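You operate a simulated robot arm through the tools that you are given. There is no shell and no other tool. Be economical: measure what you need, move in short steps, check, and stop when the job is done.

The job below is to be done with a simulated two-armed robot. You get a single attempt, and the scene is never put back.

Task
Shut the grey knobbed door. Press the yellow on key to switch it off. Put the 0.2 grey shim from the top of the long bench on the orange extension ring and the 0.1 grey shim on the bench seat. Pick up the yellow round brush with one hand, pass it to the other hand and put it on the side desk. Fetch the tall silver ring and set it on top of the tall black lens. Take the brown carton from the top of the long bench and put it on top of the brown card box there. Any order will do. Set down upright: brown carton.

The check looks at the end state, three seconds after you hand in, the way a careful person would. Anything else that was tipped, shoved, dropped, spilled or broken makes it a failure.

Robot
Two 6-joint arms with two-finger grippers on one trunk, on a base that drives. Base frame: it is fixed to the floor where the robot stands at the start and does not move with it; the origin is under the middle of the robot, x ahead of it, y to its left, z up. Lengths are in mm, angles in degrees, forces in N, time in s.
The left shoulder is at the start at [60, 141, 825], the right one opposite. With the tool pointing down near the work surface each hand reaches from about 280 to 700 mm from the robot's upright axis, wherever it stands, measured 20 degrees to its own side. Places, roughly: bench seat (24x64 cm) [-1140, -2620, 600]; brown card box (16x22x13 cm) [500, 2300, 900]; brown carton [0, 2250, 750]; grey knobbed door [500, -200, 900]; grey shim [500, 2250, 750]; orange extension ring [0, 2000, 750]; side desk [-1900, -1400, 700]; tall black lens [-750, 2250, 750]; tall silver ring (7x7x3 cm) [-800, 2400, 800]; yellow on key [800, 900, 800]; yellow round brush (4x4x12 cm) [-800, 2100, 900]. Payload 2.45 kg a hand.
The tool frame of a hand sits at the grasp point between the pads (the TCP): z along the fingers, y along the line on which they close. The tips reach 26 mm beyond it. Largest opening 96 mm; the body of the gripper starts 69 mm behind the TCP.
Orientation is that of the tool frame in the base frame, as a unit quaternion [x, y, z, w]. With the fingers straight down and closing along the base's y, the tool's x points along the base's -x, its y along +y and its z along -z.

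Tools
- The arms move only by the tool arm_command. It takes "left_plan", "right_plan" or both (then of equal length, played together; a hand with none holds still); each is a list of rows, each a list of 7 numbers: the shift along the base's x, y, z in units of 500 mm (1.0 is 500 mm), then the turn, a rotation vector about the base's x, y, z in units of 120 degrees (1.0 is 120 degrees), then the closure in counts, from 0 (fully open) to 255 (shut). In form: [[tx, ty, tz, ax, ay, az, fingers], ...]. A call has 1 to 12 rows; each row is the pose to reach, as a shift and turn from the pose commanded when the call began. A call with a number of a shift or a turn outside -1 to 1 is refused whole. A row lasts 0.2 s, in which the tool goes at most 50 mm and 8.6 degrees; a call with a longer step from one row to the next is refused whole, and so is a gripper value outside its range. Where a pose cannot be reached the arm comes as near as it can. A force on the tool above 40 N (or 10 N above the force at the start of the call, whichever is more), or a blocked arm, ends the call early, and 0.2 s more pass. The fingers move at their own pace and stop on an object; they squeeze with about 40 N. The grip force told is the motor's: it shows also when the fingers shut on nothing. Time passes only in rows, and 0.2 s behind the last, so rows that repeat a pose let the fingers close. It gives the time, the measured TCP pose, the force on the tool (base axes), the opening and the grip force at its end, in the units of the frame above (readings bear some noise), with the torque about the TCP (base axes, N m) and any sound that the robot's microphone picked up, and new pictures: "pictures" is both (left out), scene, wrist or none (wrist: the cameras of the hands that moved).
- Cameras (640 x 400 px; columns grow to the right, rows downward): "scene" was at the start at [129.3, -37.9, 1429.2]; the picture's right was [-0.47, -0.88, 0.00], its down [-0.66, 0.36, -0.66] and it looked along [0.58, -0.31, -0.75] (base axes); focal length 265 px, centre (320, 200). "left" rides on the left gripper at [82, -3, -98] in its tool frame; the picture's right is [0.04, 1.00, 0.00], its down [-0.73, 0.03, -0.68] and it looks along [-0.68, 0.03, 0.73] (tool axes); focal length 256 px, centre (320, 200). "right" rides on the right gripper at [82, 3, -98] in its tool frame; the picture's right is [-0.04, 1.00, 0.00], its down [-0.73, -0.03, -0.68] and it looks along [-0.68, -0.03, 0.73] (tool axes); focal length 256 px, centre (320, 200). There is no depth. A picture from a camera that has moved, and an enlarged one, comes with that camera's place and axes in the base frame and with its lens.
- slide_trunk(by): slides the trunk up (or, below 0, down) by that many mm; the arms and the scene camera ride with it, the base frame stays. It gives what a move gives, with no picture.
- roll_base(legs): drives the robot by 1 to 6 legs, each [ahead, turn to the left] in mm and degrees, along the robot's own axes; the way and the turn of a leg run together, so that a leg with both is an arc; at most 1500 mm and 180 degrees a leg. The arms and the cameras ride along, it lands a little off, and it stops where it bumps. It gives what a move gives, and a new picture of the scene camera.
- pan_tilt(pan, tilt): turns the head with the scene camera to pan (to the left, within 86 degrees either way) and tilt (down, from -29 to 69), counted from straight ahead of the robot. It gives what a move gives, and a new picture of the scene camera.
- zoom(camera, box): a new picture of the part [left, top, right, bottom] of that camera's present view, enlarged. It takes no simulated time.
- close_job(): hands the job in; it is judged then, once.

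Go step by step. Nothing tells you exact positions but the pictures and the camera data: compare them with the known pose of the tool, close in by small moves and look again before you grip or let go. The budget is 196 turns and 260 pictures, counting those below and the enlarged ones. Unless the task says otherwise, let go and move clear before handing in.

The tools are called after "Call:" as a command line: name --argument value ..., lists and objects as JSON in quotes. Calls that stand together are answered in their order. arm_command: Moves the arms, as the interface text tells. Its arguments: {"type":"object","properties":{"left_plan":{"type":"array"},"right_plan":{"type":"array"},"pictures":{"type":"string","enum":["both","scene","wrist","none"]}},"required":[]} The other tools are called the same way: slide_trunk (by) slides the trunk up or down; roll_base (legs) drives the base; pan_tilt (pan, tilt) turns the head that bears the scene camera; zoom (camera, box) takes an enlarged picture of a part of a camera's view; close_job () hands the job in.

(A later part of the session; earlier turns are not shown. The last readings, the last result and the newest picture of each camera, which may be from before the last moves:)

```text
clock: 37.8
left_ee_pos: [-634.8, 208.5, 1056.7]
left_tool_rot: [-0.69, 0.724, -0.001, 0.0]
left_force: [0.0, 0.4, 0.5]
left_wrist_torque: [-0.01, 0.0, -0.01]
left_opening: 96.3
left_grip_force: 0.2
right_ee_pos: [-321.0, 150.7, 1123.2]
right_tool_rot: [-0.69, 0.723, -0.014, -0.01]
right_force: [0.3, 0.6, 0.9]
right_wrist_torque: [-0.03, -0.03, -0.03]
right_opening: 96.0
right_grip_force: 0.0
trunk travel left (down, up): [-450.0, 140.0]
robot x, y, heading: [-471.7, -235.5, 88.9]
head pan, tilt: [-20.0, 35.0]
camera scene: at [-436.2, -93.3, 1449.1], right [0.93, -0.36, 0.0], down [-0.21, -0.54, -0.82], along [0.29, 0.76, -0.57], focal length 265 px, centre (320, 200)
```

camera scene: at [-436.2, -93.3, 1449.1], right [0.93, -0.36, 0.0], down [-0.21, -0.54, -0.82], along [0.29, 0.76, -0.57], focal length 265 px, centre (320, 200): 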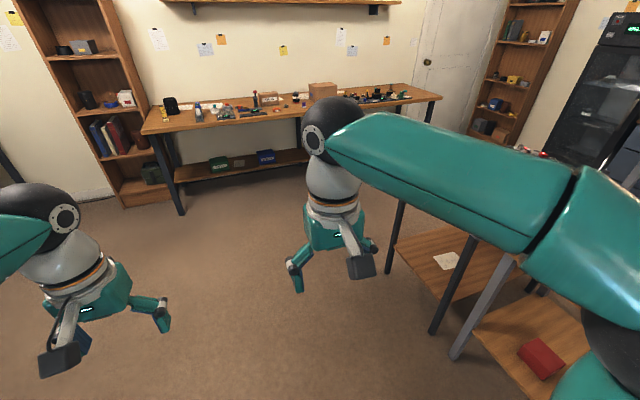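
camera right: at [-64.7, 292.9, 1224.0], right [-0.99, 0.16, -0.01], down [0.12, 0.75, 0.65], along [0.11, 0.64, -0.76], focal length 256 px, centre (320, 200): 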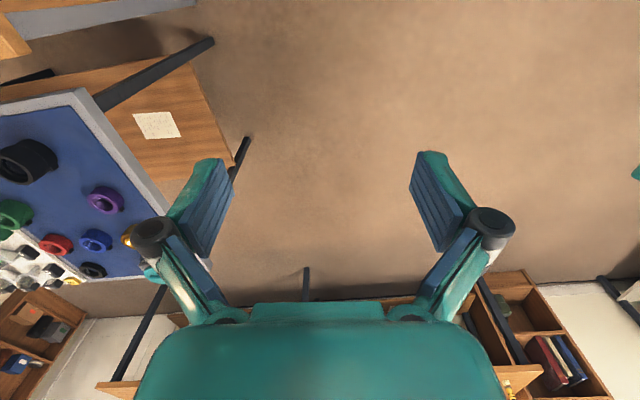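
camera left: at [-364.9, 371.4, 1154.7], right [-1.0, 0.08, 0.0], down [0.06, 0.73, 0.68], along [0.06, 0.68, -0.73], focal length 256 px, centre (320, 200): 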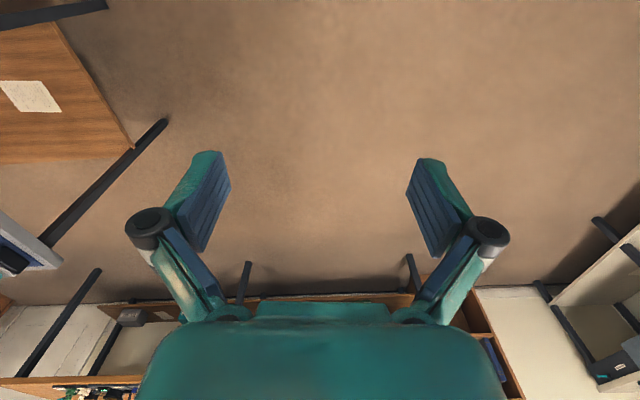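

The dial is fine. Driving on toward the long bench, about 1.5 m ahead.

Call:
roll_base --legs '[[1500, 0]]'

```text
clock: 45.4
left_ee_pos: [-595.9, 1725.5, 1057.4]
left_tool_rot: [-0.687, 0.726, -0.001, -0.001]
left_force: [0.1, 0.0, -0.4]
left_wrist_torque: [-0.01, 0.01, -0.02]
left_opening: 95.9
left_grip_force: 0.0
right_ee_pos: [-284.8, 1663.7, 1124.2]
right_tool_rot: [-0.688, 0.726, -0.014, -0.011]
right_force: [-0.2, 0.2, 0.0]
right_wrist_torque: [-0.04, -0.02, -0.03]
right_opening: 96.0
right_grip_force: 0.1
trunk travel left (down, up): [-450.0, 140.0]
robot x, y, heading: [-434.1, 1277.4, 88.6]
head pan, tilt: [-20.0, 35.0]
camera scene: at [-400.8, 1421.5, 1449.1], right [0.93, -0.37, 0.0], down [-0.21, -0.53, -0.82], along [0.3, 0.76, -0.57], focal length 265 px, centre (320, 200)
```

scene: 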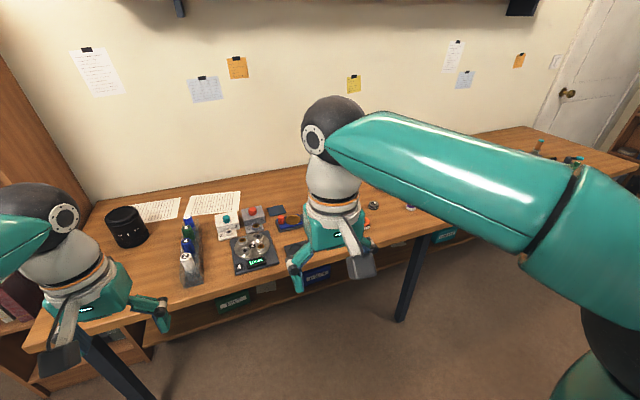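

I'm in front of the long bench. Looking at its left part with the lens, ring and brush.

Call:
pan_tilt --pan 20 --tilt 35

Call:
zoom --camera "scene" --box '[120, 110, 320, 235]'

Call:
zoom --camera "scene" --box '[300, 110, 500, 235]'

```text
clock: 46.4
left_ee_pos: [-596.0, 1723.9, 1056.6]
left_tool_rot: [-0.688, 0.726, 0.0, -0.001]
left_force: [0.4, -0.4, 0.5]
left_wrist_torque: [-0.04, 0.03, -0.04]
left_opening: 96.0
left_grip_force: 0.1
right_ee_pos: [-283.6, 1663.1, 1125.1]
right_tool_rot: [-0.688, 0.726, -0.014, -0.01]
right_force: [0.0, -0.2, -0.7]
right_wrist_torque: [-0.01, 0.01, 0.0]
right_opening: 95.6
right_grip_force: 0.1
trunk travel left (down, up): [-450.0, 140.0]
robot x, y, heading: [-436.5, 1275.8, 88.5]
head pan, tilt: [20.0, 35.0]
camera scene: at [-461.0, 1422.7, 1449.2], right [0.95, 0.32, 0.0], down [0.18, -0.54, -0.82], along [-0.26, 0.78, -0.57], focal length 265 px, centre (320, 200)
```

scene: 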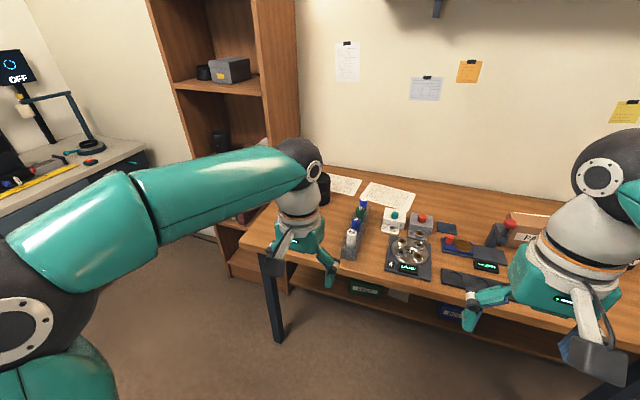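

```text
3.20 times, centred on (220, 172) of scene
camera zoom: at [-461.0, 1422.7, 1449.2], right [0.95, 0.32, 0.0], down [0.18, -0.54, -0.82], along [-0.26, 0.78, -0.57], focal length 848 px, centre (640, 288)
```

zoom: 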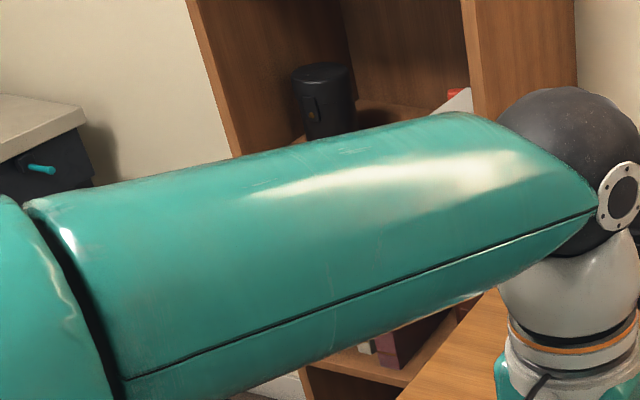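

```text
3.20 times, centred on (400, 172) of scene
camera zoom: at [-461.0, 1422.7, 1449.2], right [0.95, 0.32, 0.0], down [0.18, -0.54, -0.82], along [-0.26, 0.78, -0.57], focal length 848 px, centre (64, 288)
```

zoom: 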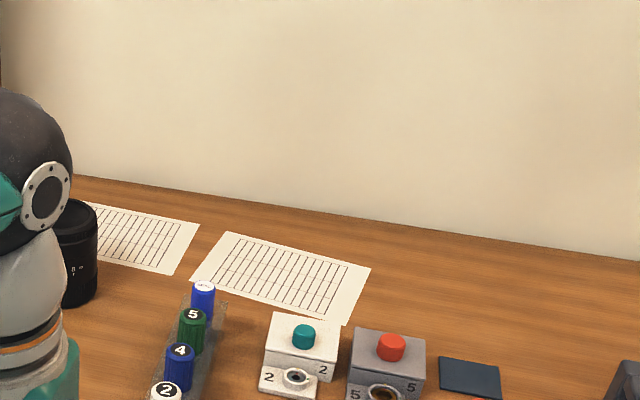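

The left arm blocks the view; I'll lower it in front of the bench and look again.

Call:
arm_command --left_plan '[[0.05, -0.05, -0.05, 0, 0, 0, 0], [0.1, -0.1, -0.1, 0, 0, 0, 0], [0.14, -0.15, -0.15, 0, 0, 0, 0], [0.16, -0.17, -0.23, 0, 0, 0, 0], [0.16, -0.18, -0.31, 0, 0, 0, 0], [0.16, -0.18, -0.39, 0, 0, 0, 0]]' --pictures "none"

Call:
pan_tilt --pan 20 --tilt 30

Call:
zoom --camera "scene" --box '[220, 150, 420, 275]'

```text
clock: 47.8
left_ee_pos: [-516.6, 1634.2, 863.9]
left_tool_rot: [-0.688, 0.725, -0.001, 0.0]
left_force: [-0.8, 0.0, -0.4]
left_wrist_torque: [0.01, -0.02, 0.0]
left_opening: 95.8
left_grip_force: 0.0
right_ee_pos: [-284.0, 1664.5, 1124.2]
right_tool_rot: [-0.688, 0.726, -0.014, -0.011]
right_force: [-0.5, -0.7, -1.0]
right_wrist_torque: [-0.02, -0.06, -0.03]
right_opening: 95.8
right_grip_force: 0.0
trunk travel left (down, up): [-450.0, 140.0]
robot x, y, heading: [-434.5, 1281.8, 88.4]
head pan, tilt: [20.0, 35.0]
```

```text
clock: 48.5
left_ee_pos: [-516.0, 1633.7, 864.0]
left_tool_rot: [-0.687, 0.727, -0.001, -0.001]
left_force: [-0.6, 0.8, 0.6]
left_wrist_torque: [0.0, -0.03, 0.02]
left_opening: 96.1
left_grip_force: 0.0
right_ee_pos: [-283.9, 1664.2, 1125.1]
right_tool_rot: [-0.688, 0.726, -0.012, -0.01]
right_force: [0.5, 0.2, 0.4]
right_wrist_torque: [0.03, -0.05, 0.01]
right_opening: 95.9
right_grip_force: 0.1
trunk travel left (down, up): [-450.0, 140.0]
robot x, y, heading: [-436.5, 1279.5, 88.6]
head pan, tilt: [20.0, 30.0]
camera scene: at [-461.8, 1424.9, 1457.0], right [0.95, 0.32, 0.0], down [0.16, -0.47, -0.87], along [-0.27, 0.82, -0.5], focal length 265 px, centre (320, 200)
```

scene: 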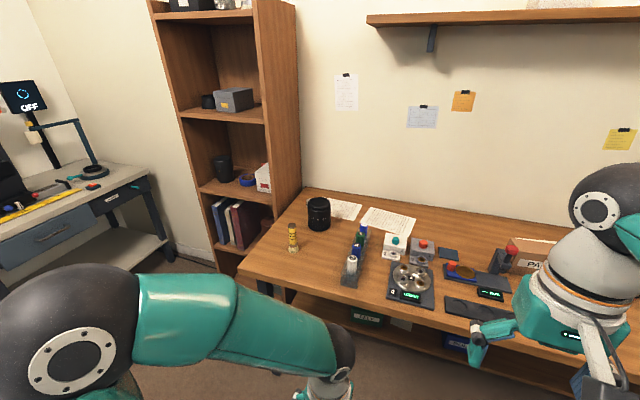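

```text
3.20 times, centred on (320, 212) of scene
camera zoom: at [-461.8, 1424.9, 1457.0], right [0.95, 0.32, 0.0], down [0.16, -0.47, -0.87], along [-0.27, 0.82, -0.5], focal length 848 px, centre (320, 160)
```

zoom: 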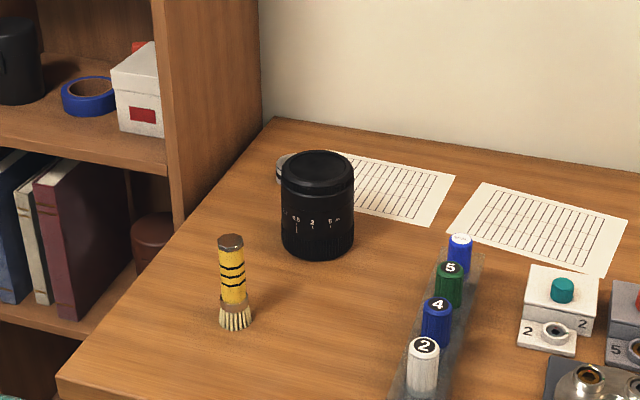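

The lens stands near [-750,2300], brush near [-800,2120], and the ring is behind the lens. I need to get closer; raising the left hand and driving nearer.

Call:
arm_command --left_plan '[[0, 0, 0.08, 0, 0, 0, 0], [0, 0, 0.17, 0, 0, 0, 0], [0, 0, 0.26, 0, 0, 0, 0], [0, 0, 0.34, 0, 0, 0, 0]]' --right_plan '[[0, 0, 0, 0, 0, 0, 0], [0, 0, 0, 0, 0, 0, 0], [0, 0, 0, 0, 0, 0, 0], [0, 0, 0, 0, 0, 0, 0]]' --pictures "none"

Call:
roll_base --legs '[[0, 51], [330, 0], [0, -50]]'

Call:
pan_tilt --pan 0 --tilt 60

```text
clock: 49.5
left_ee_pos: [-516.1, 1633.1, 1032.4]
left_tool_rot: [-0.687, 0.726, -0.002, 0.0]
left_force: [0.2, -0.1, 0.5]
left_wrist_torque: [0.01, 0.0, 0.0]
left_opening: 96.0
left_grip_force: 0.1
right_ee_pos: [-283.8, 1663.6, 1125.3]
right_tool_rot: [-0.688, 0.725, -0.015, -0.009]
right_force: [-0.2, 0.1, -0.2]
right_wrist_torque: [-0.02, 0.01, 0.01]
right_opening: 95.9
right_grip_force: 0.1
trunk travel left (down, up): [-450.0, 140.0]
robot x, y, heading: [-430.9, 1276.5, 88.3]
head pan, tilt: [20.0, 30.0]
```

```text
clock: 57.0
left_ee_pos: [-785.8, 1839.9, 1032.0]
left_tool_rot: [-0.699, 0.715, 0.0, 0.0]
left_force: [0.2, 0.7, -0.1]
left_wrist_torque: [0.01, -0.02, -0.03]
left_opening: 96.0
left_grip_force: 0.0
right_ee_pos: [-554.5, 1877.6, 1124.1]
right_tool_rot: [-0.7, 0.714, -0.014, -0.009]
right_force: [0.6, -0.8, -0.5]
right_wrist_torque: [0.0, 0.0, -0.02]
right_opening: 95.9
right_grip_force: 0.2
trunk travel left (down, up): [-450.0, 140.0]
robot x, y, heading: [-712.8, 1483.1, 90.3]
head pan, tilt: [20.0, 30.0]
camera scene: at [-739.0, 1633.6, 1456.9], right [0.94, 0.35, 0.0], down [0.17, -0.47, -0.87], along [-0.3, 0.81, -0.5], focal length 265 px, centre (320, 200)
```

scene: 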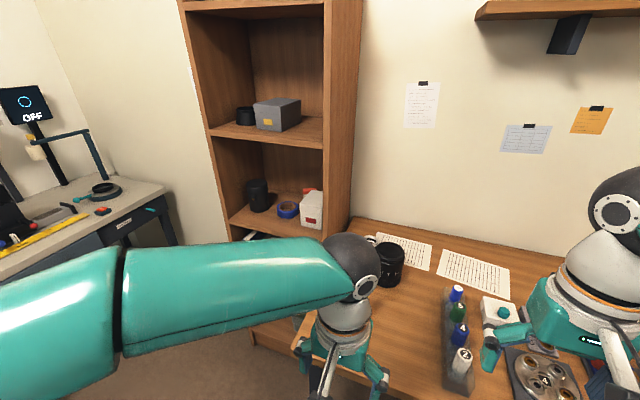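

```text
clock: 57.9
left_ee_pos: [-785.5, 1840.0, 1032.3]
left_tool_rot: [-0.699, 0.715, -0.001, -0.001]
left_force: [0.7, 0.0, 0.5]
left_wrist_torque: [-0.02, -0.01, 0.0]
left_opening: 96.1
left_grip_force: 0.0
right_ee_pos: [-554.2, 1877.4, 1125.6]
right_tool_rot: [-0.699, 0.715, -0.013, -0.01]
right_force: [0.2, -0.6, -0.4]
right_wrist_torque: [0.0, -0.02, -0.01]
right_opening: 95.9
right_grip_force: 0.0
trunk travel left (down, up): [-450.0, 140.0]
robot x, y, heading: [-707.9, 1485.4, 90.3]
head pan, tilt: [0.0, 60.0]
camera scene: at [-707.6, 1615.1, 1415.0], right [1.0, 0.01, 0.0], down [0.01, -0.87, -0.5], along [0.0, 0.5, -0.87], focal length 265 px, centre (320, 200)
```

scene: 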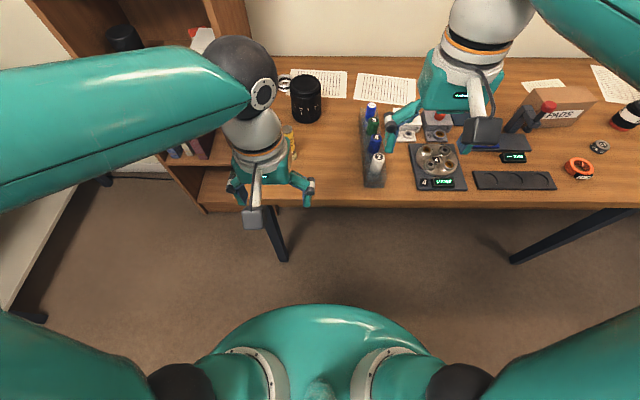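

Triangulating gives lens top at about [-752,2298,908], bench surface about z=815, brush at [-785,2101], ring near [-825,2400]. Moving closer to the bench.

Call:
roll_base --legs '[[170, 0]]'

```text
clock: 59.4
left_ee_pos: [-787.7, 2010.8, 1031.5]
left_tool_rot: [-0.7, 0.714, 0.0, -0.001]
left_force: [0.5, 0.5, 0.1]
left_wrist_torque: [-0.01, 0.02, 0.01]
left_opening: 96.1
left_grip_force: 0.1
right_ee_pos: [-557.1, 2050.0, 1124.4]
right_tool_rot: [-0.7, 0.714, -0.014, -0.01]
right_force: [0.2, -0.2, 0.4]
right_wrist_torque: [-0.04, 0.03, 0.0]
right_opening: 96.1
right_grip_force: 0.1
trunk travel left (down, up): [-450.0, 140.0]
robot x, y, heading: [-711.5, 1655.9, 90.6]
head pan, tilt: [0.0, 60.0]
camera scene: at [-709.4, 1787.3, 1414.7], right [1.0, 0.01, 0.0], down [0.01, -0.87, -0.5], along [0.0, 0.5, -0.87], focal length 265 px, centre (320, 200)
```

scene: 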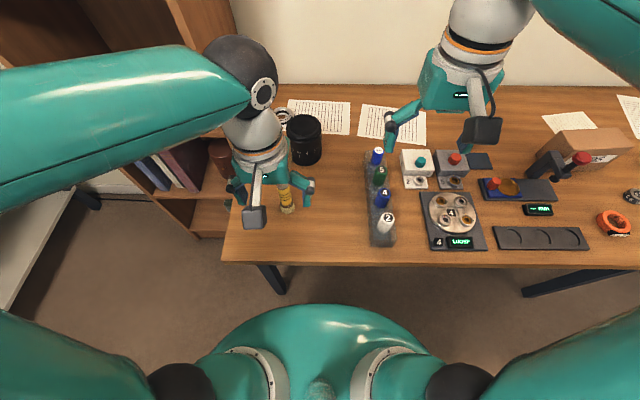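

Call:
zoom --camera "scene" --box '[230, 80, 350, 220]'

Call:
zoom --camera "left" --box '[0, 0, 640, 400]'

```text
2.86 times, centred on (290, 150) of scene
camera zoom: at [-709.4, 1787.3, 1414.7], right [1.0, 0.01, 0.0], down [0.01, -0.87, -0.5], along [0.0, 0.5, -0.87], focal length 758 px, centre (406, 343)
```

zoom: 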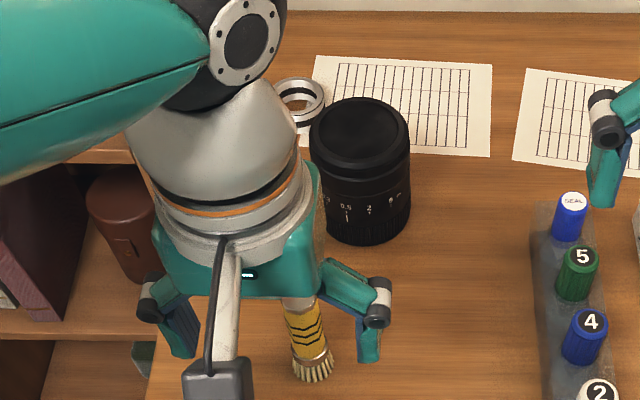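

```text
1.00 times, centred on (320, 200) of left (not enlarged: the box is as wide or as high as the picture)
camera zoom: at [-785.9, 1930.4, 1130.1], right [-1.0, -0.02, 0.0], down [-0.01, 0.74, 0.68], along [-0.01, 0.68, -0.74], focal length 256 px, centre (320, 200)
```

zoom: 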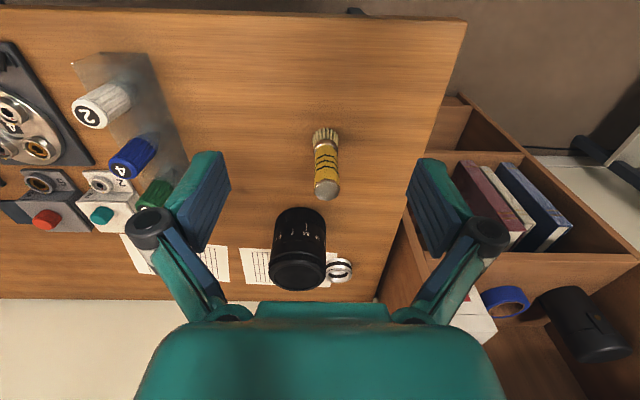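

The ring sits behind-left of the lens. I'll raise the trunk, shift the base left and closer to get reach without passing over the lens.

Call:
slide_trunk --by 110

Call:
roll_base --legs '[[-150, 0], [0, 43], [270, 0], [0, -43]]'

```text
clock: 60.8
left_ee_pos: [-788.2, 2009.7, 1142.0]
left_tool_rot: [-0.7, 0.714, 0.0, -0.001]
left_force: [-0.7, 0.1, -0.7]
left_wrist_torque: [0.01, 0.01, 0.01]
left_opening: 95.9
left_grip_force: 0.1
right_ee_pos: [-556.8, 2048.9, 1235.0]
right_tool_rot: [-0.7, 0.714, -0.013, -0.009]
right_force: [-0.2, 0.8, 0.5]
right_wrist_torque: [0.0, 0.02, 0.0]
right_opening: 95.9
right_grip_force: 0.0
trunk travel left (down, up): [-560.0, 30.0]
robot x, y, heading: [-707.4, 1658.5, 90.6]
head pan, tilt: [0.0, 60.0]
```

```text
clock: 66.4
left_ee_pos: [-1167.7, 1889.0, 1143.0]
left_tool_rot: [0.909, -0.416, 0.001, -0.001]
left_force: [0.1, 0.5, -0.4]
left_wrist_torque: [0.02, -0.03, -0.02]
left_opening: 96.1
left_grip_force: 0.1
right_ee_pos: [-1024.1, 2071.1, 1236.8]
right_tool_rot: [0.91, -0.414, 0.017, 0.004]
right_force: [-0.3, -0.8, -0.4]
right_wrist_torque: [0.05, -0.1, 0.02]
right_opening: 95.9
right_grip_force: 0.0
trunk travel left (down, up): [-560.0, 30.0]
robot x, y, heading: [-861.1, 1685.6, 130.9]
head pan, tilt: [0.0, 60.0]
stopped in leg 4: the robot was blocked; the commanded pose is now the measured one
camera scene: at [-948.1, 1785.0, 1524.9], right [0.75, 0.66, 0.0], down [0.57, -0.65, -0.5], along [-0.33, 0.38, -0.87], focal length 265 px, centre (320, 200)
```

scene: 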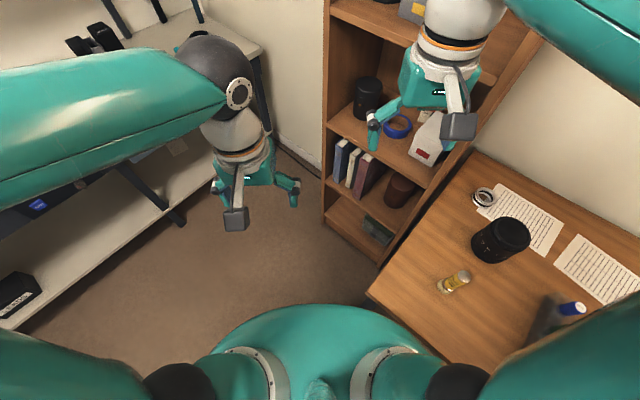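

The base corner catches something when turning this near the bench. I'll back off a little, turn, then approach straight.

Call:
roll_base --legs '[[-120, 0], [0, -40]]'

```text
clock: 69.7
left_ee_pos: [-887.0, 1948.4, 1142.8]
left_tool_rot: [0.712, -0.702, 0.0, 0.0]
left_force: [1.4, 0.5, -0.1]
left_wrist_torque: [0.0, 0.01, -0.01]
left_opening: 96.2
left_grip_force: 0.0
right_ee_pos: [-659.8, 1995.8, 1237.2]
right_tool_rot: [0.713, -0.701, 0.014, 0.009]
right_force: [0.0, 0.4, -0.1]
right_wrist_torque: [0.02, -0.01, 0.02]
right_opening: 95.7
right_grip_force: 0.1
trunk travel left (down, up): [-560.0, 30.0]
robot x, y, heading: [-808.9, 1596.5, 91.2]
head pan, tilt: [0.0, 60.0]
camera scene: at [-811.0, 1727.4, 1524.9], right [1.0, 0.02, 0.0], down [0.02, -0.87, -0.5], along [-0.01, 0.5, -0.87], focal length 265 px, centre (320, 200)
```

scene: 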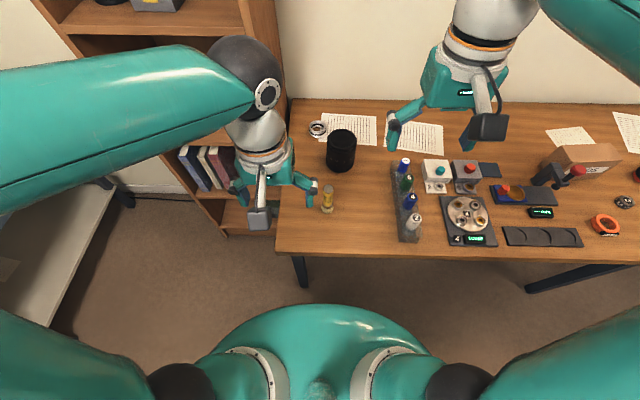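

Call:
roll_base --legs '[[115, 0]]'

Call:
zoom --camera "scene" --box '[250, 120, 410, 260]'

```text
clock: 70.9
left_ee_pos: [-891.4, 2067.8, 1142.7]
left_tool_rot: [0.712, -0.702, 0.001, 0.0]
left_force: [1.1, 0.5, -0.1]
left_wrist_torque: [-0.03, 0.01, -0.02]
left_opening: 95.9
left_grip_force: 0.0
right_ee_pos: [-662.2, 2114.9, 1236.3]
right_tool_rot: [0.713, -0.701, 0.016, 0.01]
right_force: [0.1, 0.6, -1.1]
right_wrist_torque: [-0.05, 0.01, -0.04]
right_opening: 96.1
right_grip_force: 0.0
trunk travel left (down, up): [-560.0, 30.0]
robot x, y, heading: [-810.1, 1718.1, 91.3]
head pan, tilt: [0.0, 60.0]
camera scene: at [-814.8, 1847.0, 1524.7], right [1.0, 0.02, 0.0], down [0.02, -0.87, -0.5], along [-0.01, 0.5, -0.87], focal length 265 px, centre (320, 200)
```

scene: 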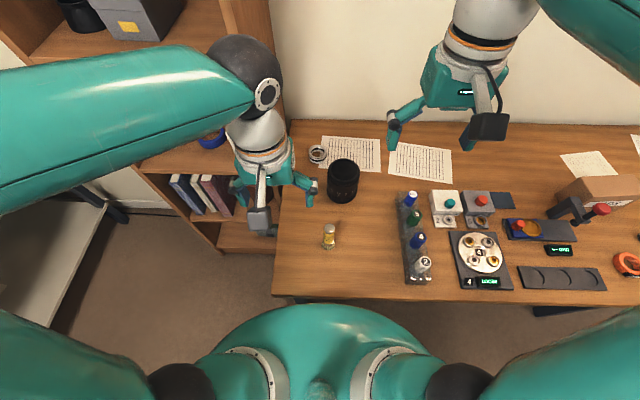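

```text
2.86 times, centred on (330, 190) of scene
camera zoom: at [-814.8, 1847.0, 1524.7], right [1.0, 0.02, 0.0], down [0.02, -0.87, -0.5], along [-0.01, 0.5, -0.87], focal length 758 px, centre (291, 229)
```

zoom: 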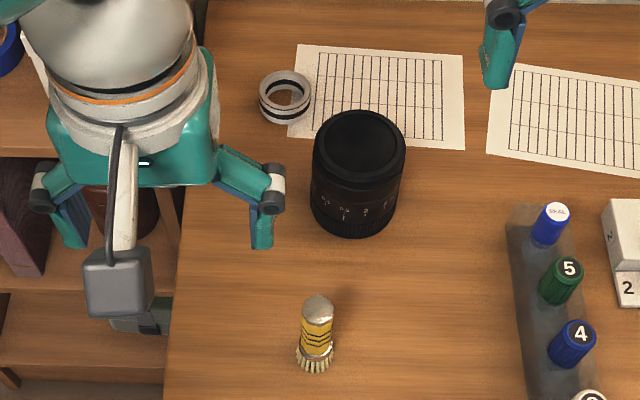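

Now bringing the left hand nearer the ring for a close look.

Call:
arm_command --left_plan '[[0.02, 0.09, 0, 0, 0, 0, 0], [0.03, 0.18, 0, 0, 0, 0, 0], [0.04, 0.27, -0.02, 0, 0, 0, 0], [0.05, 0.36, -0.05, 0, 0, 0, 0], [0.06, 0.42, -0.1, 0, 0, 0, 0], [0.06, 0.44, -0.18, 0, 0, 0, 0]]' --pictures "wrist"

```text
clock: 72.3
left_ee_pos: [-861.1, 2285.5, 1054.2]
left_tool_rot: [0.713, -0.702, 0.001, 0.0]
left_force: [0.1, 0.2, -0.7]
left_wrist_torque: [0.0, 0.0, -0.03]
left_opening: 95.6
left_grip_force: 0.0
right_ee_pos: [-662.7, 2113.9, 1238.7]
right_tool_rot: [0.713, -0.701, 0.014, 0.01]
right_force: [0.8, 0.3, -0.2]
right_wrist_torque: [0.01, 0.0, 0.01]
right_opening: 96.0
right_grip_force: 0.1
trunk travel left (down, up): [-560.0, 30.0]
robot x, y, heading: [-816.7, 1718.6, 91.4]
head pan, tilt: [0.0, 60.0]
camera left: at [-856.5, 2205.1, 1152.6], right [-1.0, -0.06, 0.0], down [-0.04, 0.73, 0.68], along [-0.04, 0.68, -0.74], focal length 256 px, centre (320, 200)
```

left: 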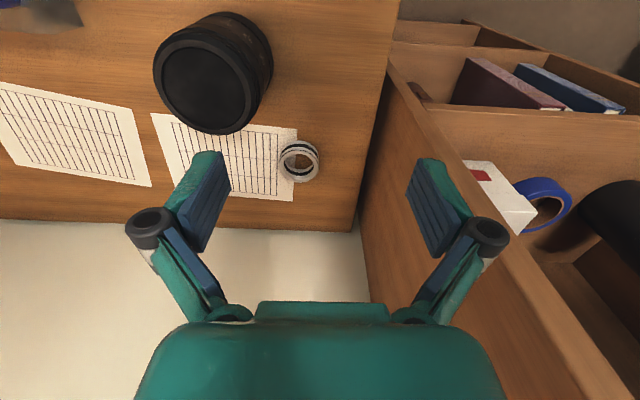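

Ring top is at about [-835,2438,812], bench top near z=782. Moving above the ring with a slight yaw to keep the wrist camera clear of the lens.

Call:
arm_command --left_plan '[[0.02, 0.07, -0.03, 0, 0, -0.06, 0], [0.04, 0.14, -0.06, 0, 0, -0.12, 0], [0.052, 0.22, -0.09, 0, 0, -0.167, 0], [0.052, 0.29, -0.12, 0, 0, -0.167, 0], [0.052, 0.303, -0.2, 0, 0, -0.167, 0], [0.052, 0.303, -0.28, 0, 0, -0.167, 0], [0.052, 0.303, -0.32, 0, 0, -0.167, 0]]' --pictures "both"

```text
clock: 73.9
left_ee_pos: [-846.3, 2370.1, 923.5]
left_tool_rot: [-0.58, 0.815, -0.001, 0.001]
left_force: [-0.5, 0.5, -0.5]
left_wrist_torque: [0.01, 0.01, -0.04]
left_opening: 95.9
left_grip_force: 0.1
left hand out of reach, approached as far as the arm can: row 2, 3, 4, 5, 6, 7
right_ee_pos: [-662.4, 2113.9, 1237.1]
right_tool_rot: [0.713, -0.701, 0.014, 0.009]
right_force: [-0.1, 1.0, 0.2]
right_wrist_torque: [-0.01, 0.0, -0.03]
right_opening: 95.9
right_grip_force: 0.1
trunk travel left (down, up): [-560.0, 30.0]
robot x, y, heading: [-809.4, 1718.4, 91.3]
head pan, tilt: [0.0, 60.0]
camera scene: at [-814.2, 1845.1, 1524.9], right [1.0, 0.02, 0.0], down [0.02, -0.87, -0.5], along [-0.01, 0.5, -0.87], focal length 265 px, centre (320, 200)
camera left: at [-870.1, 2292.9, 1023.5], right [-0.96, 0.29, 0.0], down [0.21, 0.7, 0.68], along [0.2, 0.65, -0.73], focal length 256 px, centre (320, 200)
```

scene: 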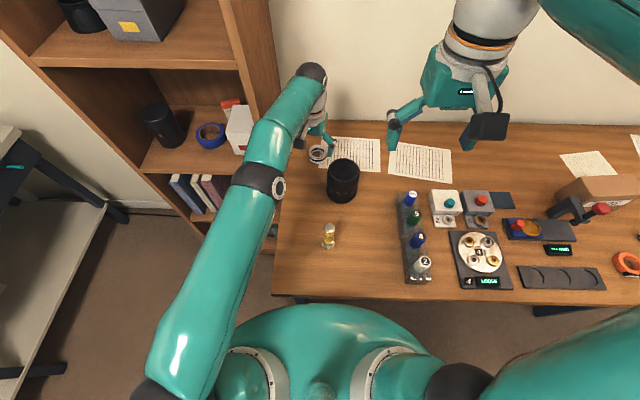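
left: 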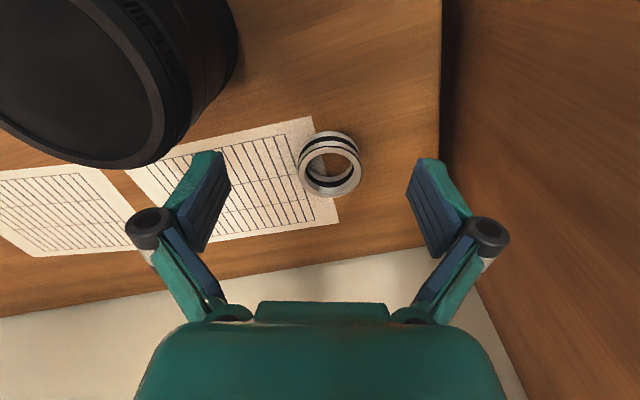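

The vertical tool falls ~65 mm short, so I'll tilt the fingers forward by 25° and see where it lands.

Call:
arm_command --left_plan '[[0, 0, 0, 0.066, -0.0215, 0, 0], [0, 0, 0, 0.132, -0.043, 0, 0], [0, 0, 0, 0.198, -0.0646, 0, 0], [0, 0, 0, 0.198, -0.0646, 0, 0]]' --pictures "none"

```text
clock: 74.9
left_ee_pos: [-846.6, 2368.5, 927.6]
left_tool_rot: [-0.566, 0.795, 0.128, 0.174]
left_force: [-0.4, 1.3, 0.2]
left_wrist_torque: [0.01, 0.01, 0.03]
left_opening: 95.9
left_grip_force: 0.1
right_ee_pos: [-661.6, 2114.3, 1235.7]
right_tool_rot: [0.713, -0.701, 0.014, 0.009]
right_force: [-0.4, -0.7, 0.3]
right_wrist_torque: [0.01, 0.03, 0.0]
right_opening: 95.6
right_grip_force: 0.1
trunk travel left (down, up): [-560.0, 30.0]
robot x, y, heading: [-811.4, 1715.9, 91.5]
head pan, tilt: [0.0, 60.0]
```

Call:
arm_command --left_plan '[[0.012, 0.07, -0.02, 0, 0, 0, 0], [0.024, 0.137, -0.05, 0, 0, 0, 0], [0.024, 0.137, -0.09, 0, 0, 0, 0], [0.024, 0.137, -0.09, 0, 0, 0, 0]]' --pictures "wrist"

```text
clock: 75.9
left_ee_pos: [-834.8, 2436.3, 883.2]
left_tool_rot: [-0.566, 0.796, 0.128, 0.174]
left_force: [0.4, -0.4, 0.5]
left_wrist_torque: [-0.01, 0.01, -0.02]
left_opening: 95.8
left_grip_force: 0.1
right_ee_pos: [-662.1, 2112.5, 1237.9]
right_tool_rot: [0.713, -0.701, 0.014, 0.01]
right_force: [-0.5, 0.4, 0.6]
right_wrist_torque: [0.02, -0.01, 0.04]
right_opening: 95.7
right_grip_force: 0.1
trunk travel left (down, up): [-560.0, 30.0]
robot x, y, heading: [-812.4, 1714.9, 91.4]
head pan, tilt: [0.0, 60.0]
camera left: at [-868.2, 2326.7, 938.4], right [-0.96, 0.29, -0.01], down [0.1, 0.37, 0.92], along [0.27, 0.88, -0.38], focal length 256 px, centre (320, 200)
```

left: 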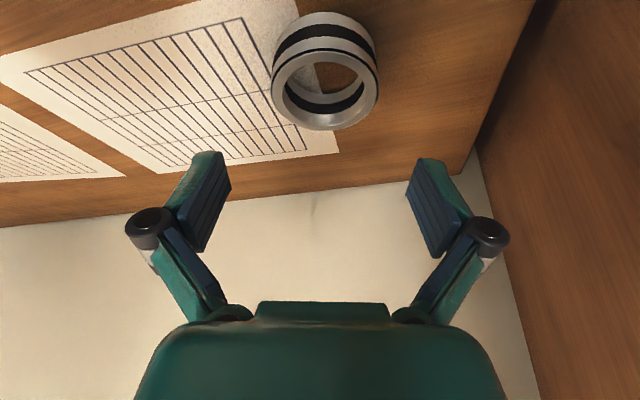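

Ring centre confirmed near [-835,2443]; lowering around it and closing.

Call:
arm_command --left_plan '[[0, 0, -0.05, 0, 0, 0, 0], [0, 0, -0.09, 0, 0, 0, 0], [0, 0, -0.115, 0, 0, 0, 0], [0, 0, -0.13, 0, 0, 0, 0], [0, 0, -0.13, 0, 0, 0, 0], [0, 0, -0.13, 0, 0, 0, 255], [0, 0, -0.13, 0, 0, 0, 255], [0, 0, -0.13, 0, 0, 0, 255], [0, 0, -0.13, 0, 0, 0, 255]]' --pictures "wrist"

```text
clock: 77.9
left_ee_pos: [-831.4, 2437.8, 825.2]
left_tool_rot: [-0.565, 0.795, 0.132, 0.179]
left_force: [12.4, -2.5, 33.2]
left_wrist_torque: [-0.57, -1.12, 0.18]
left_opening: 60.6
left_grip_force: 39.6
right_ee_pos: [-660.0, 2109.3, 1239.0]
right_tool_rot: [0.713, -0.701, 0.012, 0.009]
right_force: [-0.2, -0.4, -0.2]
right_wrist_torque: [-0.02, 0.01, -0.01]
right_opening: 96.1
right_grip_force: 0.1
trunk travel left (down, up): [-560.0, 30.0]
robot x, y, heading: [-812.6, 1717.1, 91.2]
head pan, tilt: [0.0, 60.0]
camera left: at [-865.6, 2327.1, 879.1], right [-0.96, 0.29, -0.01], down [0.1, 0.35, 0.93], along [0.27, 0.89, -0.37], focal length 256 px, centre (320, 200)
```

left: 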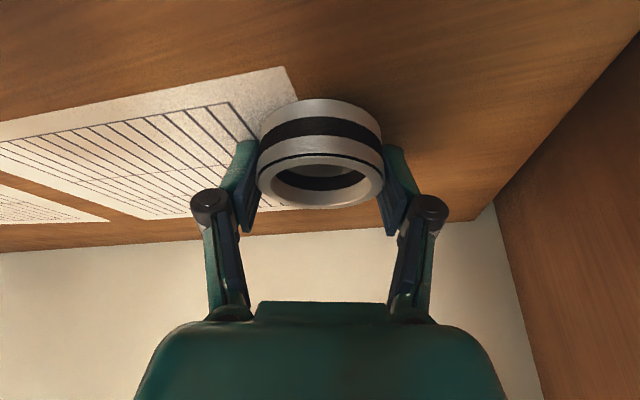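

Gripped at 60.6 mm. Lifting and moving above the lens.

Call:
arm_command --left_plan '[[0, 0, 0.06, 0, 0, 0, 255], [0, 0, 0.15, 0, 0, 0, 255], [0, 0, 0.24, 0, 0, 0, 255], [0, 0, 0.33, 0, 0, 0, 255], [0.04, -0.07, 0.37, 0, 0, 0, 255], [0.08, -0.14, 0.37, 0, 0, 0, 255], [0.12, -0.21, 0.37, 0, 0, 0, 255], [0.154, -0.278, 0.37, 0, 0, 0, 255], [0.154, -0.278, 0.37, 0, 0, 0, 255]]' --pictures "both"

Call:
zoom --camera "scene" --box '[260, 100, 420, 240]'

```text
clock: 79.9
left_ee_pos: [-758.2, 2299.5, 1004.0]
left_tool_rot: [-0.567, 0.795, 0.129, 0.174]
left_force: [-0.7, 0.3, -1.1]
left_wrist_torque: [-0.02, 0.0, -0.01]
left_opening: 60.5
left_grip_force: 39.4
right_ee_pos: [-662.9, 2113.9, 1238.3]
right_tool_rot: [0.713, -0.701, 0.015, 0.009]
right_force: [-0.8, -0.5, 0.0]
right_wrist_torque: [-0.01, 0.0, 0.02]
right_opening: 95.8
right_grip_force: 0.0
trunk travel left (down, up): [-560.0, 30.0]
robot x, y, heading: [-809.2, 1713.6, 91.5]
head pan, tilt: [0.0, 60.0]
camera scene: at [-814.3, 1845.9, 1524.8], right [1.0, 0.02, 0.0], down [0.02, -0.87, -0.5], along [-0.01, 0.5, -0.87], focal length 265 px, centre (320, 200)
camera left: at [-791.8, 2189.1, 1059.2], right [-0.96, 0.29, -0.01], down [0.1, 0.37, 0.93], along [0.27, 0.88, -0.38], focal length 256 px, centre (320, 200)
```

scene: 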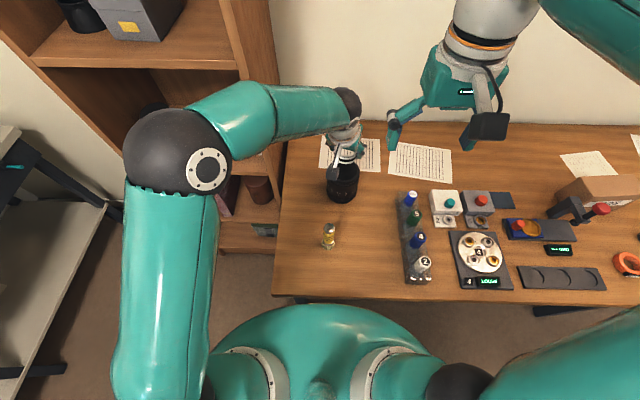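
left: 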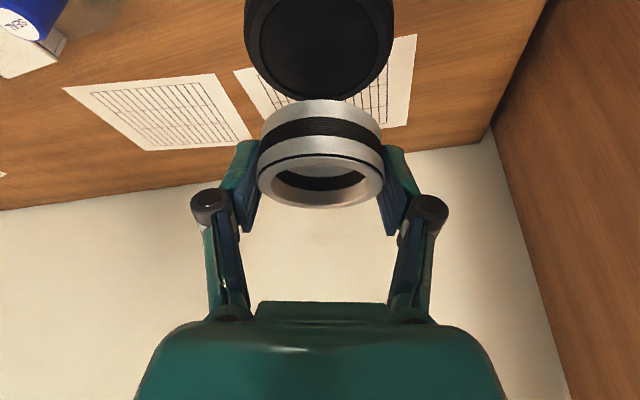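

```text
2.86 times, centred on (340, 170) of scene
camera zoom: at [-814.3, 1845.9, 1524.8], right [1.0, 0.02, 0.0], down [0.02, -0.87, -0.5], along [-0.01, 0.5, -0.87], focal length 758 px, centre (263, 286)
```

zoom: 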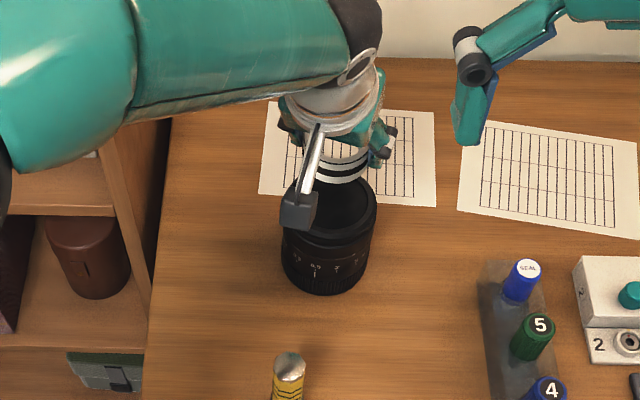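

Ring is nearly centred on the lens; lowering to just above it.

Call:
arm_command --left_plan '[[0.002, -0.006, -0.05, 0, 0, 0, 255], [0.002, -0.007, -0.09, 0, 0, 0, 255], [0.002, -0.007, -0.115, 0, 0, 0, 255], [0.002, -0.007, -0.115, 0, 0, 0, 255]]' --pictures "wrist"

Call:
zoom --camera "scene" --box '[300, 120, 400, 220]'

```text
clock: 80.9
left_ee_pos: [-754.7, 2295.1, 945.2]
left_tool_rot: [-0.566, 0.795, 0.128, 0.174]
left_force: [-0.2, 0.2, -0.5]
left_wrist_torque: [0.0, -0.01, 0.02]
left_opening: 60.7
left_grip_force: 39.8
right_ee_pos: [-662.7, 2113.2, 1236.4]
right_tool_rot: [0.713, -0.701, 0.012, 0.01]
right_force: [0.2, 0.6, -0.4]
right_wrist_torque: [-0.02, -0.03, 0.02]
right_opening: 96.2
right_grip_force: 0.0
trunk travel left (down, up): [-560.0, 30.0]
robot x, y, heading: [-812.5, 1714.2, 91.3]
head pan, tilt: [0.0, 60.0]
camera left: at [-789.8, 2185.1, 1000.9], right [-0.96, 0.29, -0.01], down [0.1, 0.37, 0.93], along [0.27, 0.88, -0.38], focal length 256 px, centre (320, 200)
```

left: 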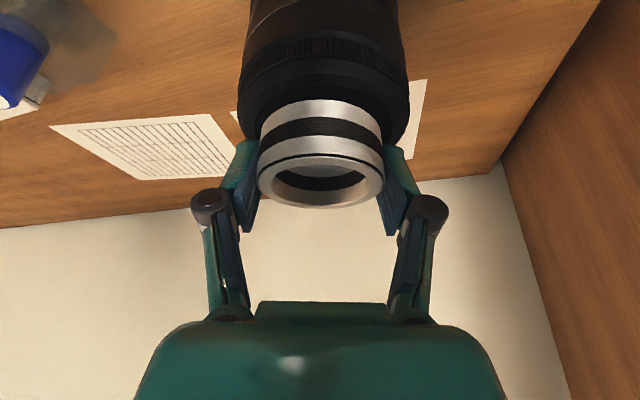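

```text
4.00 times, centred on (350, 170) of scene
camera zoom: at [-814.0, 1845.0, 1524.9], right [1.0, 0.02, 0.0], down [0.02, -0.87, -0.5], along [-0.01, 0.5, -0.87], focal length 1061 px, centre (200, 320)
```

zoom: 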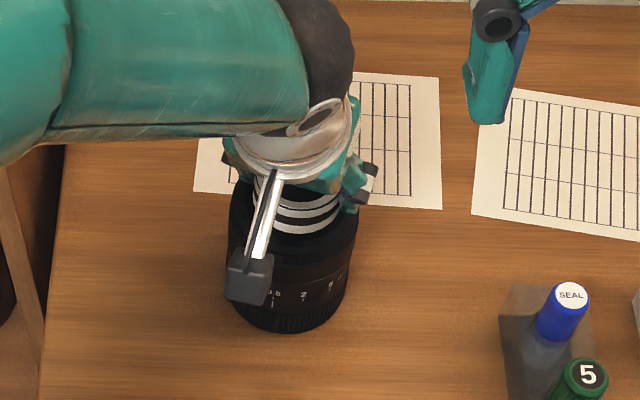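

Call:
arm_command --left_plan '[[0, 0, -0.006, 0, 0, 0, 255], [0, 0, -0.012, 0, 0, 0, 255], [0, 0, -0.018, 0, 0, 0, 255], [0, 0, -0.018, 0, 0, 0, 255]]' --pictures "none"

```text
clock: 81.9
left_ee_pos: [-754.5, 2296.0, 940.5]
left_tool_rot: [-0.566, 0.794, 0.13, 0.177]
left_force: [-2.3, -2.0, 21.9]
left_wrist_torque: [0.23, -0.1, 0.02]
left_opening: 60.4
left_grip_force: 39.9
right_ee_pos: [-662.0, 2111.5, 1237.5]
right_tool_rot: [0.713, -0.701, 0.014, 0.009]
right_force: [0.3, 0.1, -0.6]
right_wrist_torque: [-0.04, 0.02, -0.02]
right_opening: 95.8
right_grip_force: 0.1
trunk travel left (down, up): [-560.0, 30.0]
robot x, y, heading: [-815.1, 1718.3, 91.1]
head pan, tilt: [0.0, 60.0]
```

Contact made (22 N). Easing off, opening, and lifting straight up.

Call:
arm_command --left_plan '[[0, 0, 0.006, 0, 0, 0, 255], [0, 0, 0.006, 0, 0, 0, 60], [0, 0, 0.006, 0, 0, 0, 20], [0, 0, 0.006, 0, 0, 0, 0], [0, 0, 0.03, 0, 0, 0, 0], [0, 0, 0.09, 0, 0, 0, 0], [0, 0, 0.17, 0, 0, 0, 0], [-0.06, -0.06, 0.22, 0, 0, 0, 0]]' --pictures "wrist"

Call:
zoom --camera "scene" --box '[280, 120, 420, 260]'

```text
clock: 83.7
left_ee_pos: [-788.3, 2262.5, 1047.9]
left_tool_rot: [-0.566, 0.795, 0.128, 0.175]
left_force: [-0.2, -1.6, 0.4]
left_wrist_torque: [0.03, -0.03, -0.02]
left_opening: 96.0
left_grip_force: 0.1
right_ee_pos: [-662.9, 2110.1, 1238.8]
right_tool_rot: [0.713, -0.701, 0.014, 0.009]
right_force: [-0.8, 0.0, 0.1]
right_wrist_torque: [0.01, -0.06, 0.0]
right_opening: 95.9
right_grip_force: 0.0
trunk travel left (down, up): [-560.0, 30.0]
robot x, y, heading: [-810.0, 1715.4, 91.3]
head pan, tilt: [0.0, 60.0]
camera left: at [-822.3, 2153.4, 1102.6], right [-0.96, 0.29, -0.01], down [0.1, 0.36, 0.93], along [0.27, 0.88, -0.38], focal length 256 px, centre (320, 200)
```

left: 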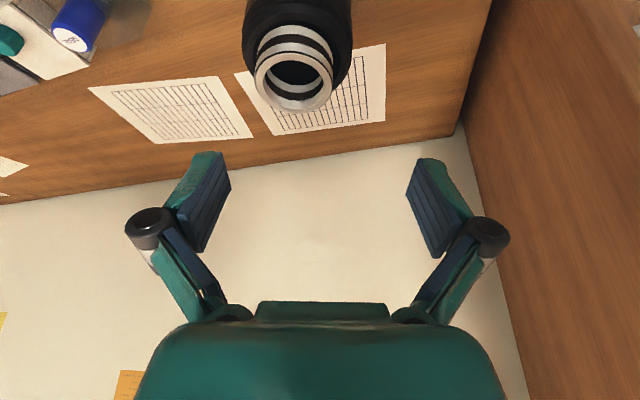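

```text
2.86 times, centred on (350, 190) of scene
camera zoom: at [-815.7, 1842.8, 1525.1], right [1.0, 0.02, 0.0], down [0.02, -0.87, -0.5], along [-0.01, 0.5, -0.87], focal length 758 px, centre (234, 229)
```

zoom: 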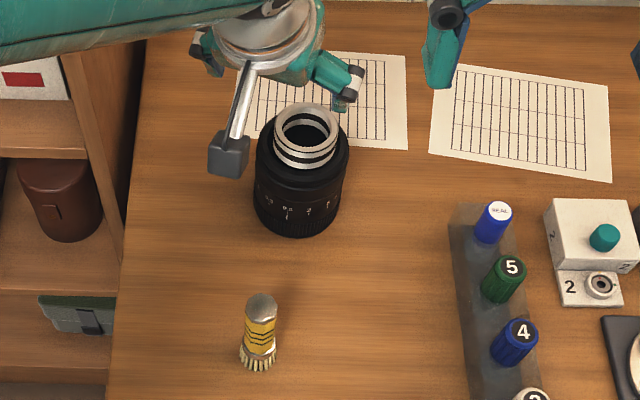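

The ring sits on the lens. Before the brush, let me look at the other items (carton, shims, extension ring) to plan which hand holds what.

Call:
pan_tilt --pan -50 --tilt 38

Call:
zoom --camera "scene" --box '[200, 60, 440, 210]'

```text
clock: 84.9
left_ee_pos: [-787.9, 2265.1, 1046.0]
left_tool_rot: [-0.567, 0.795, 0.127, 0.173]
left_force: [0.2, 0.4, 0.2]
left_wrist_torque: [0.02, -0.01, 0.04]
left_opening: 96.0
left_grip_force: 0.0
right_ee_pos: [-662.8, 2113.1, 1236.9]
right_tool_rot: [0.713, -0.701, 0.014, 0.01]
right_force: [-0.3, 0.3, -0.6]
right_wrist_torque: [-0.02, 0.0, -0.01]
right_opening: 95.9
right_grip_force: 0.1
trunk travel left (down, up): [-560.0, 30.0]
robot x, y, heading: [-808.4, 1716.5, 91.3]
head pan, tilt: [-50.0, 38.0]
camera scene: at [-747.9, 1835.7, 1554.6], right [0.66, -0.75, 0.0], down [-0.46, -0.41, -0.79], along [0.59, 0.52, -0.62], focal length 265 px, centre (320, 200)
```

scene: 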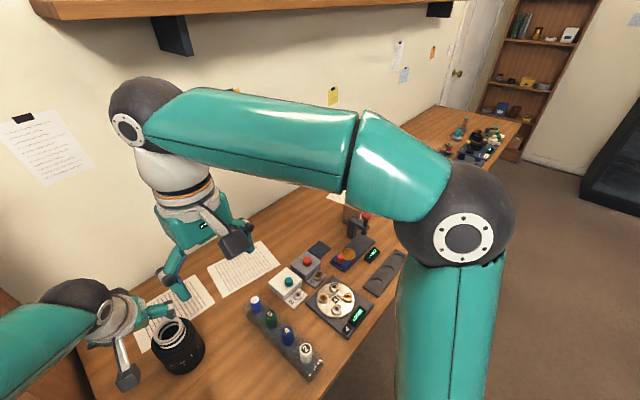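

```text
2.67 times, centred on (320, 135) of scene
camera zoom: at [-747.9, 1835.7, 1554.6], right [0.66, -0.75, 0.0], down [-0.46, -0.41, -0.79], along [0.59, 0.52, -0.62], focal length 707 px, centre (320, 373)
```

zoom: 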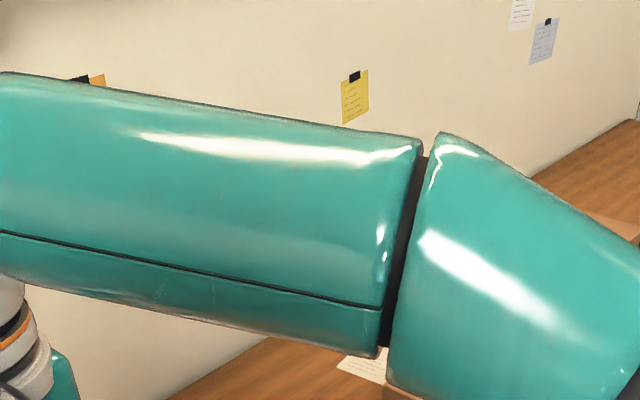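

I'll first check the right-hand part of the bench. Retracting the left arm, backing off and driving along to the right.

Call:
arm_command --left_plan '[[-0.05, -0.07, 0.03, -0.066, 0.0215, 0, 0], [-0.1, -0.14, 0.06, -0.132, 0.043, 0, 0], [-0.12, -0.22, 0.09, -0.198, 0.0646, 0, 0], [-0.12, -0.3, 0.12, -0.198, 0.0646, 0, 0], [-0.12, -0.38, 0.15, -0.198, 0.0646, 0, 0], [-0.12, -0.44, 0.17, -0.198, 0.0646, 0, 0]]' --pictures "none"

Call:
pan_tilt --pan -15 --tilt 45

Call:
roll_base --legs '[[-350, 0], [0, -86], [950, 0], [0, 86]]'

```text
clock: 86.3
left_ee_pos: [-847.1, 2043.6, 1131.5]
left_tool_rot: [-0.58, 0.815, -0.002, -0.001]
left_force: [-0.6, -0.3, 0.6]
left_wrist_torque: [0.02, -0.03, -0.01]
left_opening: 95.8
left_grip_force: 0.2
right_ee_pos: [-662.1, 2112.4, 1237.1]
right_tool_rot: [0.714, -0.7, 0.013, 0.009]
right_force: [0.1, -0.1, -0.9]
right_wrist_torque: [0.01, 0.01, 0.0]
right_opening: 96.0
right_grip_force: 0.1
trunk travel left (down, up): [-560.0, 30.0]
robot x, y, heading: [-809.9, 1715.4, 91.3]
head pan, tilt: [-50.0, 38.0]
```

```text
clock: 87.3
left_ee_pos: [-846.6, 2044.9, 1131.0]
left_tool_rot: [-0.58, 0.815, -0.001, -0.001]
left_force: [-0.5, -0.9, -0.3]
left_wrist_torque: [-0.01, -0.01, 0.01]
left_opening: 96.0
left_grip_force: 0.0
right_ee_pos: [-661.6, 2113.2, 1237.6]
right_tool_rot: [0.714, -0.7, 0.014, 0.01]
right_force: [-0.5, 1.0, 0.8]
right_wrist_torque: [0.03, -0.02, 0.01]
right_opening: 96.1
right_grip_force: 0.1
trunk travel left (down, up): [-560.0, 30.0]
robot x, y, heading: [-812.3, 1718.1, 91.5]
head pan, tilt: [-15.0, 45.0]
camera scene: at [-793.2, 1857.3, 1544.4], right [0.97, -0.24, 0.0], down [-0.17, -0.69, -0.71], along [0.17, 0.69, -0.71], focal length 265 px, centre (320, 200)
```

scene: 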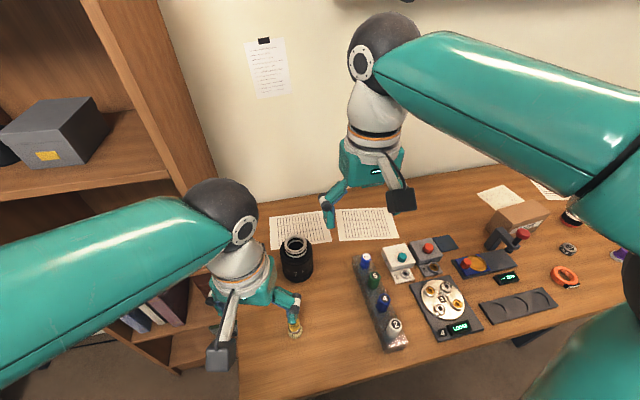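

```text
clock: 94.3
left_ee_pos: [-459.7, 1411.8, 1131.5]
left_tool_rot: [0.145, 0.989, 0.001, -0.002]
left_force: [0.9, -1.0, -0.2]
left_wrist_torque: [0.05, 0.05, 0.01]
left_opening: 95.9
left_grip_force: 0.0
right_ee_pos: [-384.9, 1230.2, 1237.9]
right_tool_rot: [-0.03, 0.999, -0.002, -0.017]
right_force: [0.8, -0.8, -1.7]
right_wrist_torque: [0.08, 0.08, -0.01]
right_opening: 96.3
right_grip_force: 0.1
trunk travel left (down, up): [-560.0, 30.0]
robot x, y, heading: [-790.2, 1418.3, 2.7]
head pan, tilt: [-15.0, 45.0]
stopped in leg 3: the robot was blocked; the commanded pose is now the measured one
camera scene: at [-648.4, 1399.6, 1544.0], right [-0.21, -0.98, 0.0], down [-0.69, 0.15, -0.7], along [0.69, -0.15, -0.71], focal length 265 px, centre (320, 200)
```

scene: 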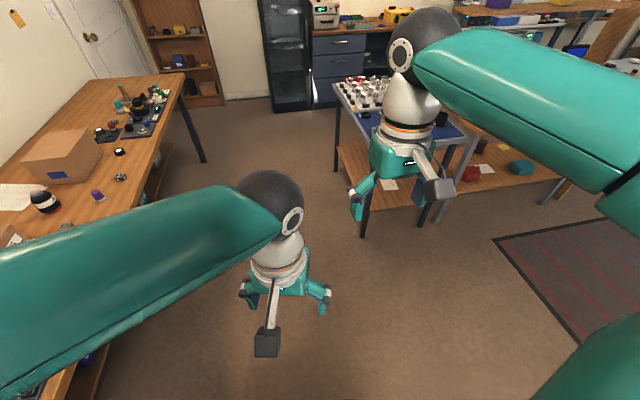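

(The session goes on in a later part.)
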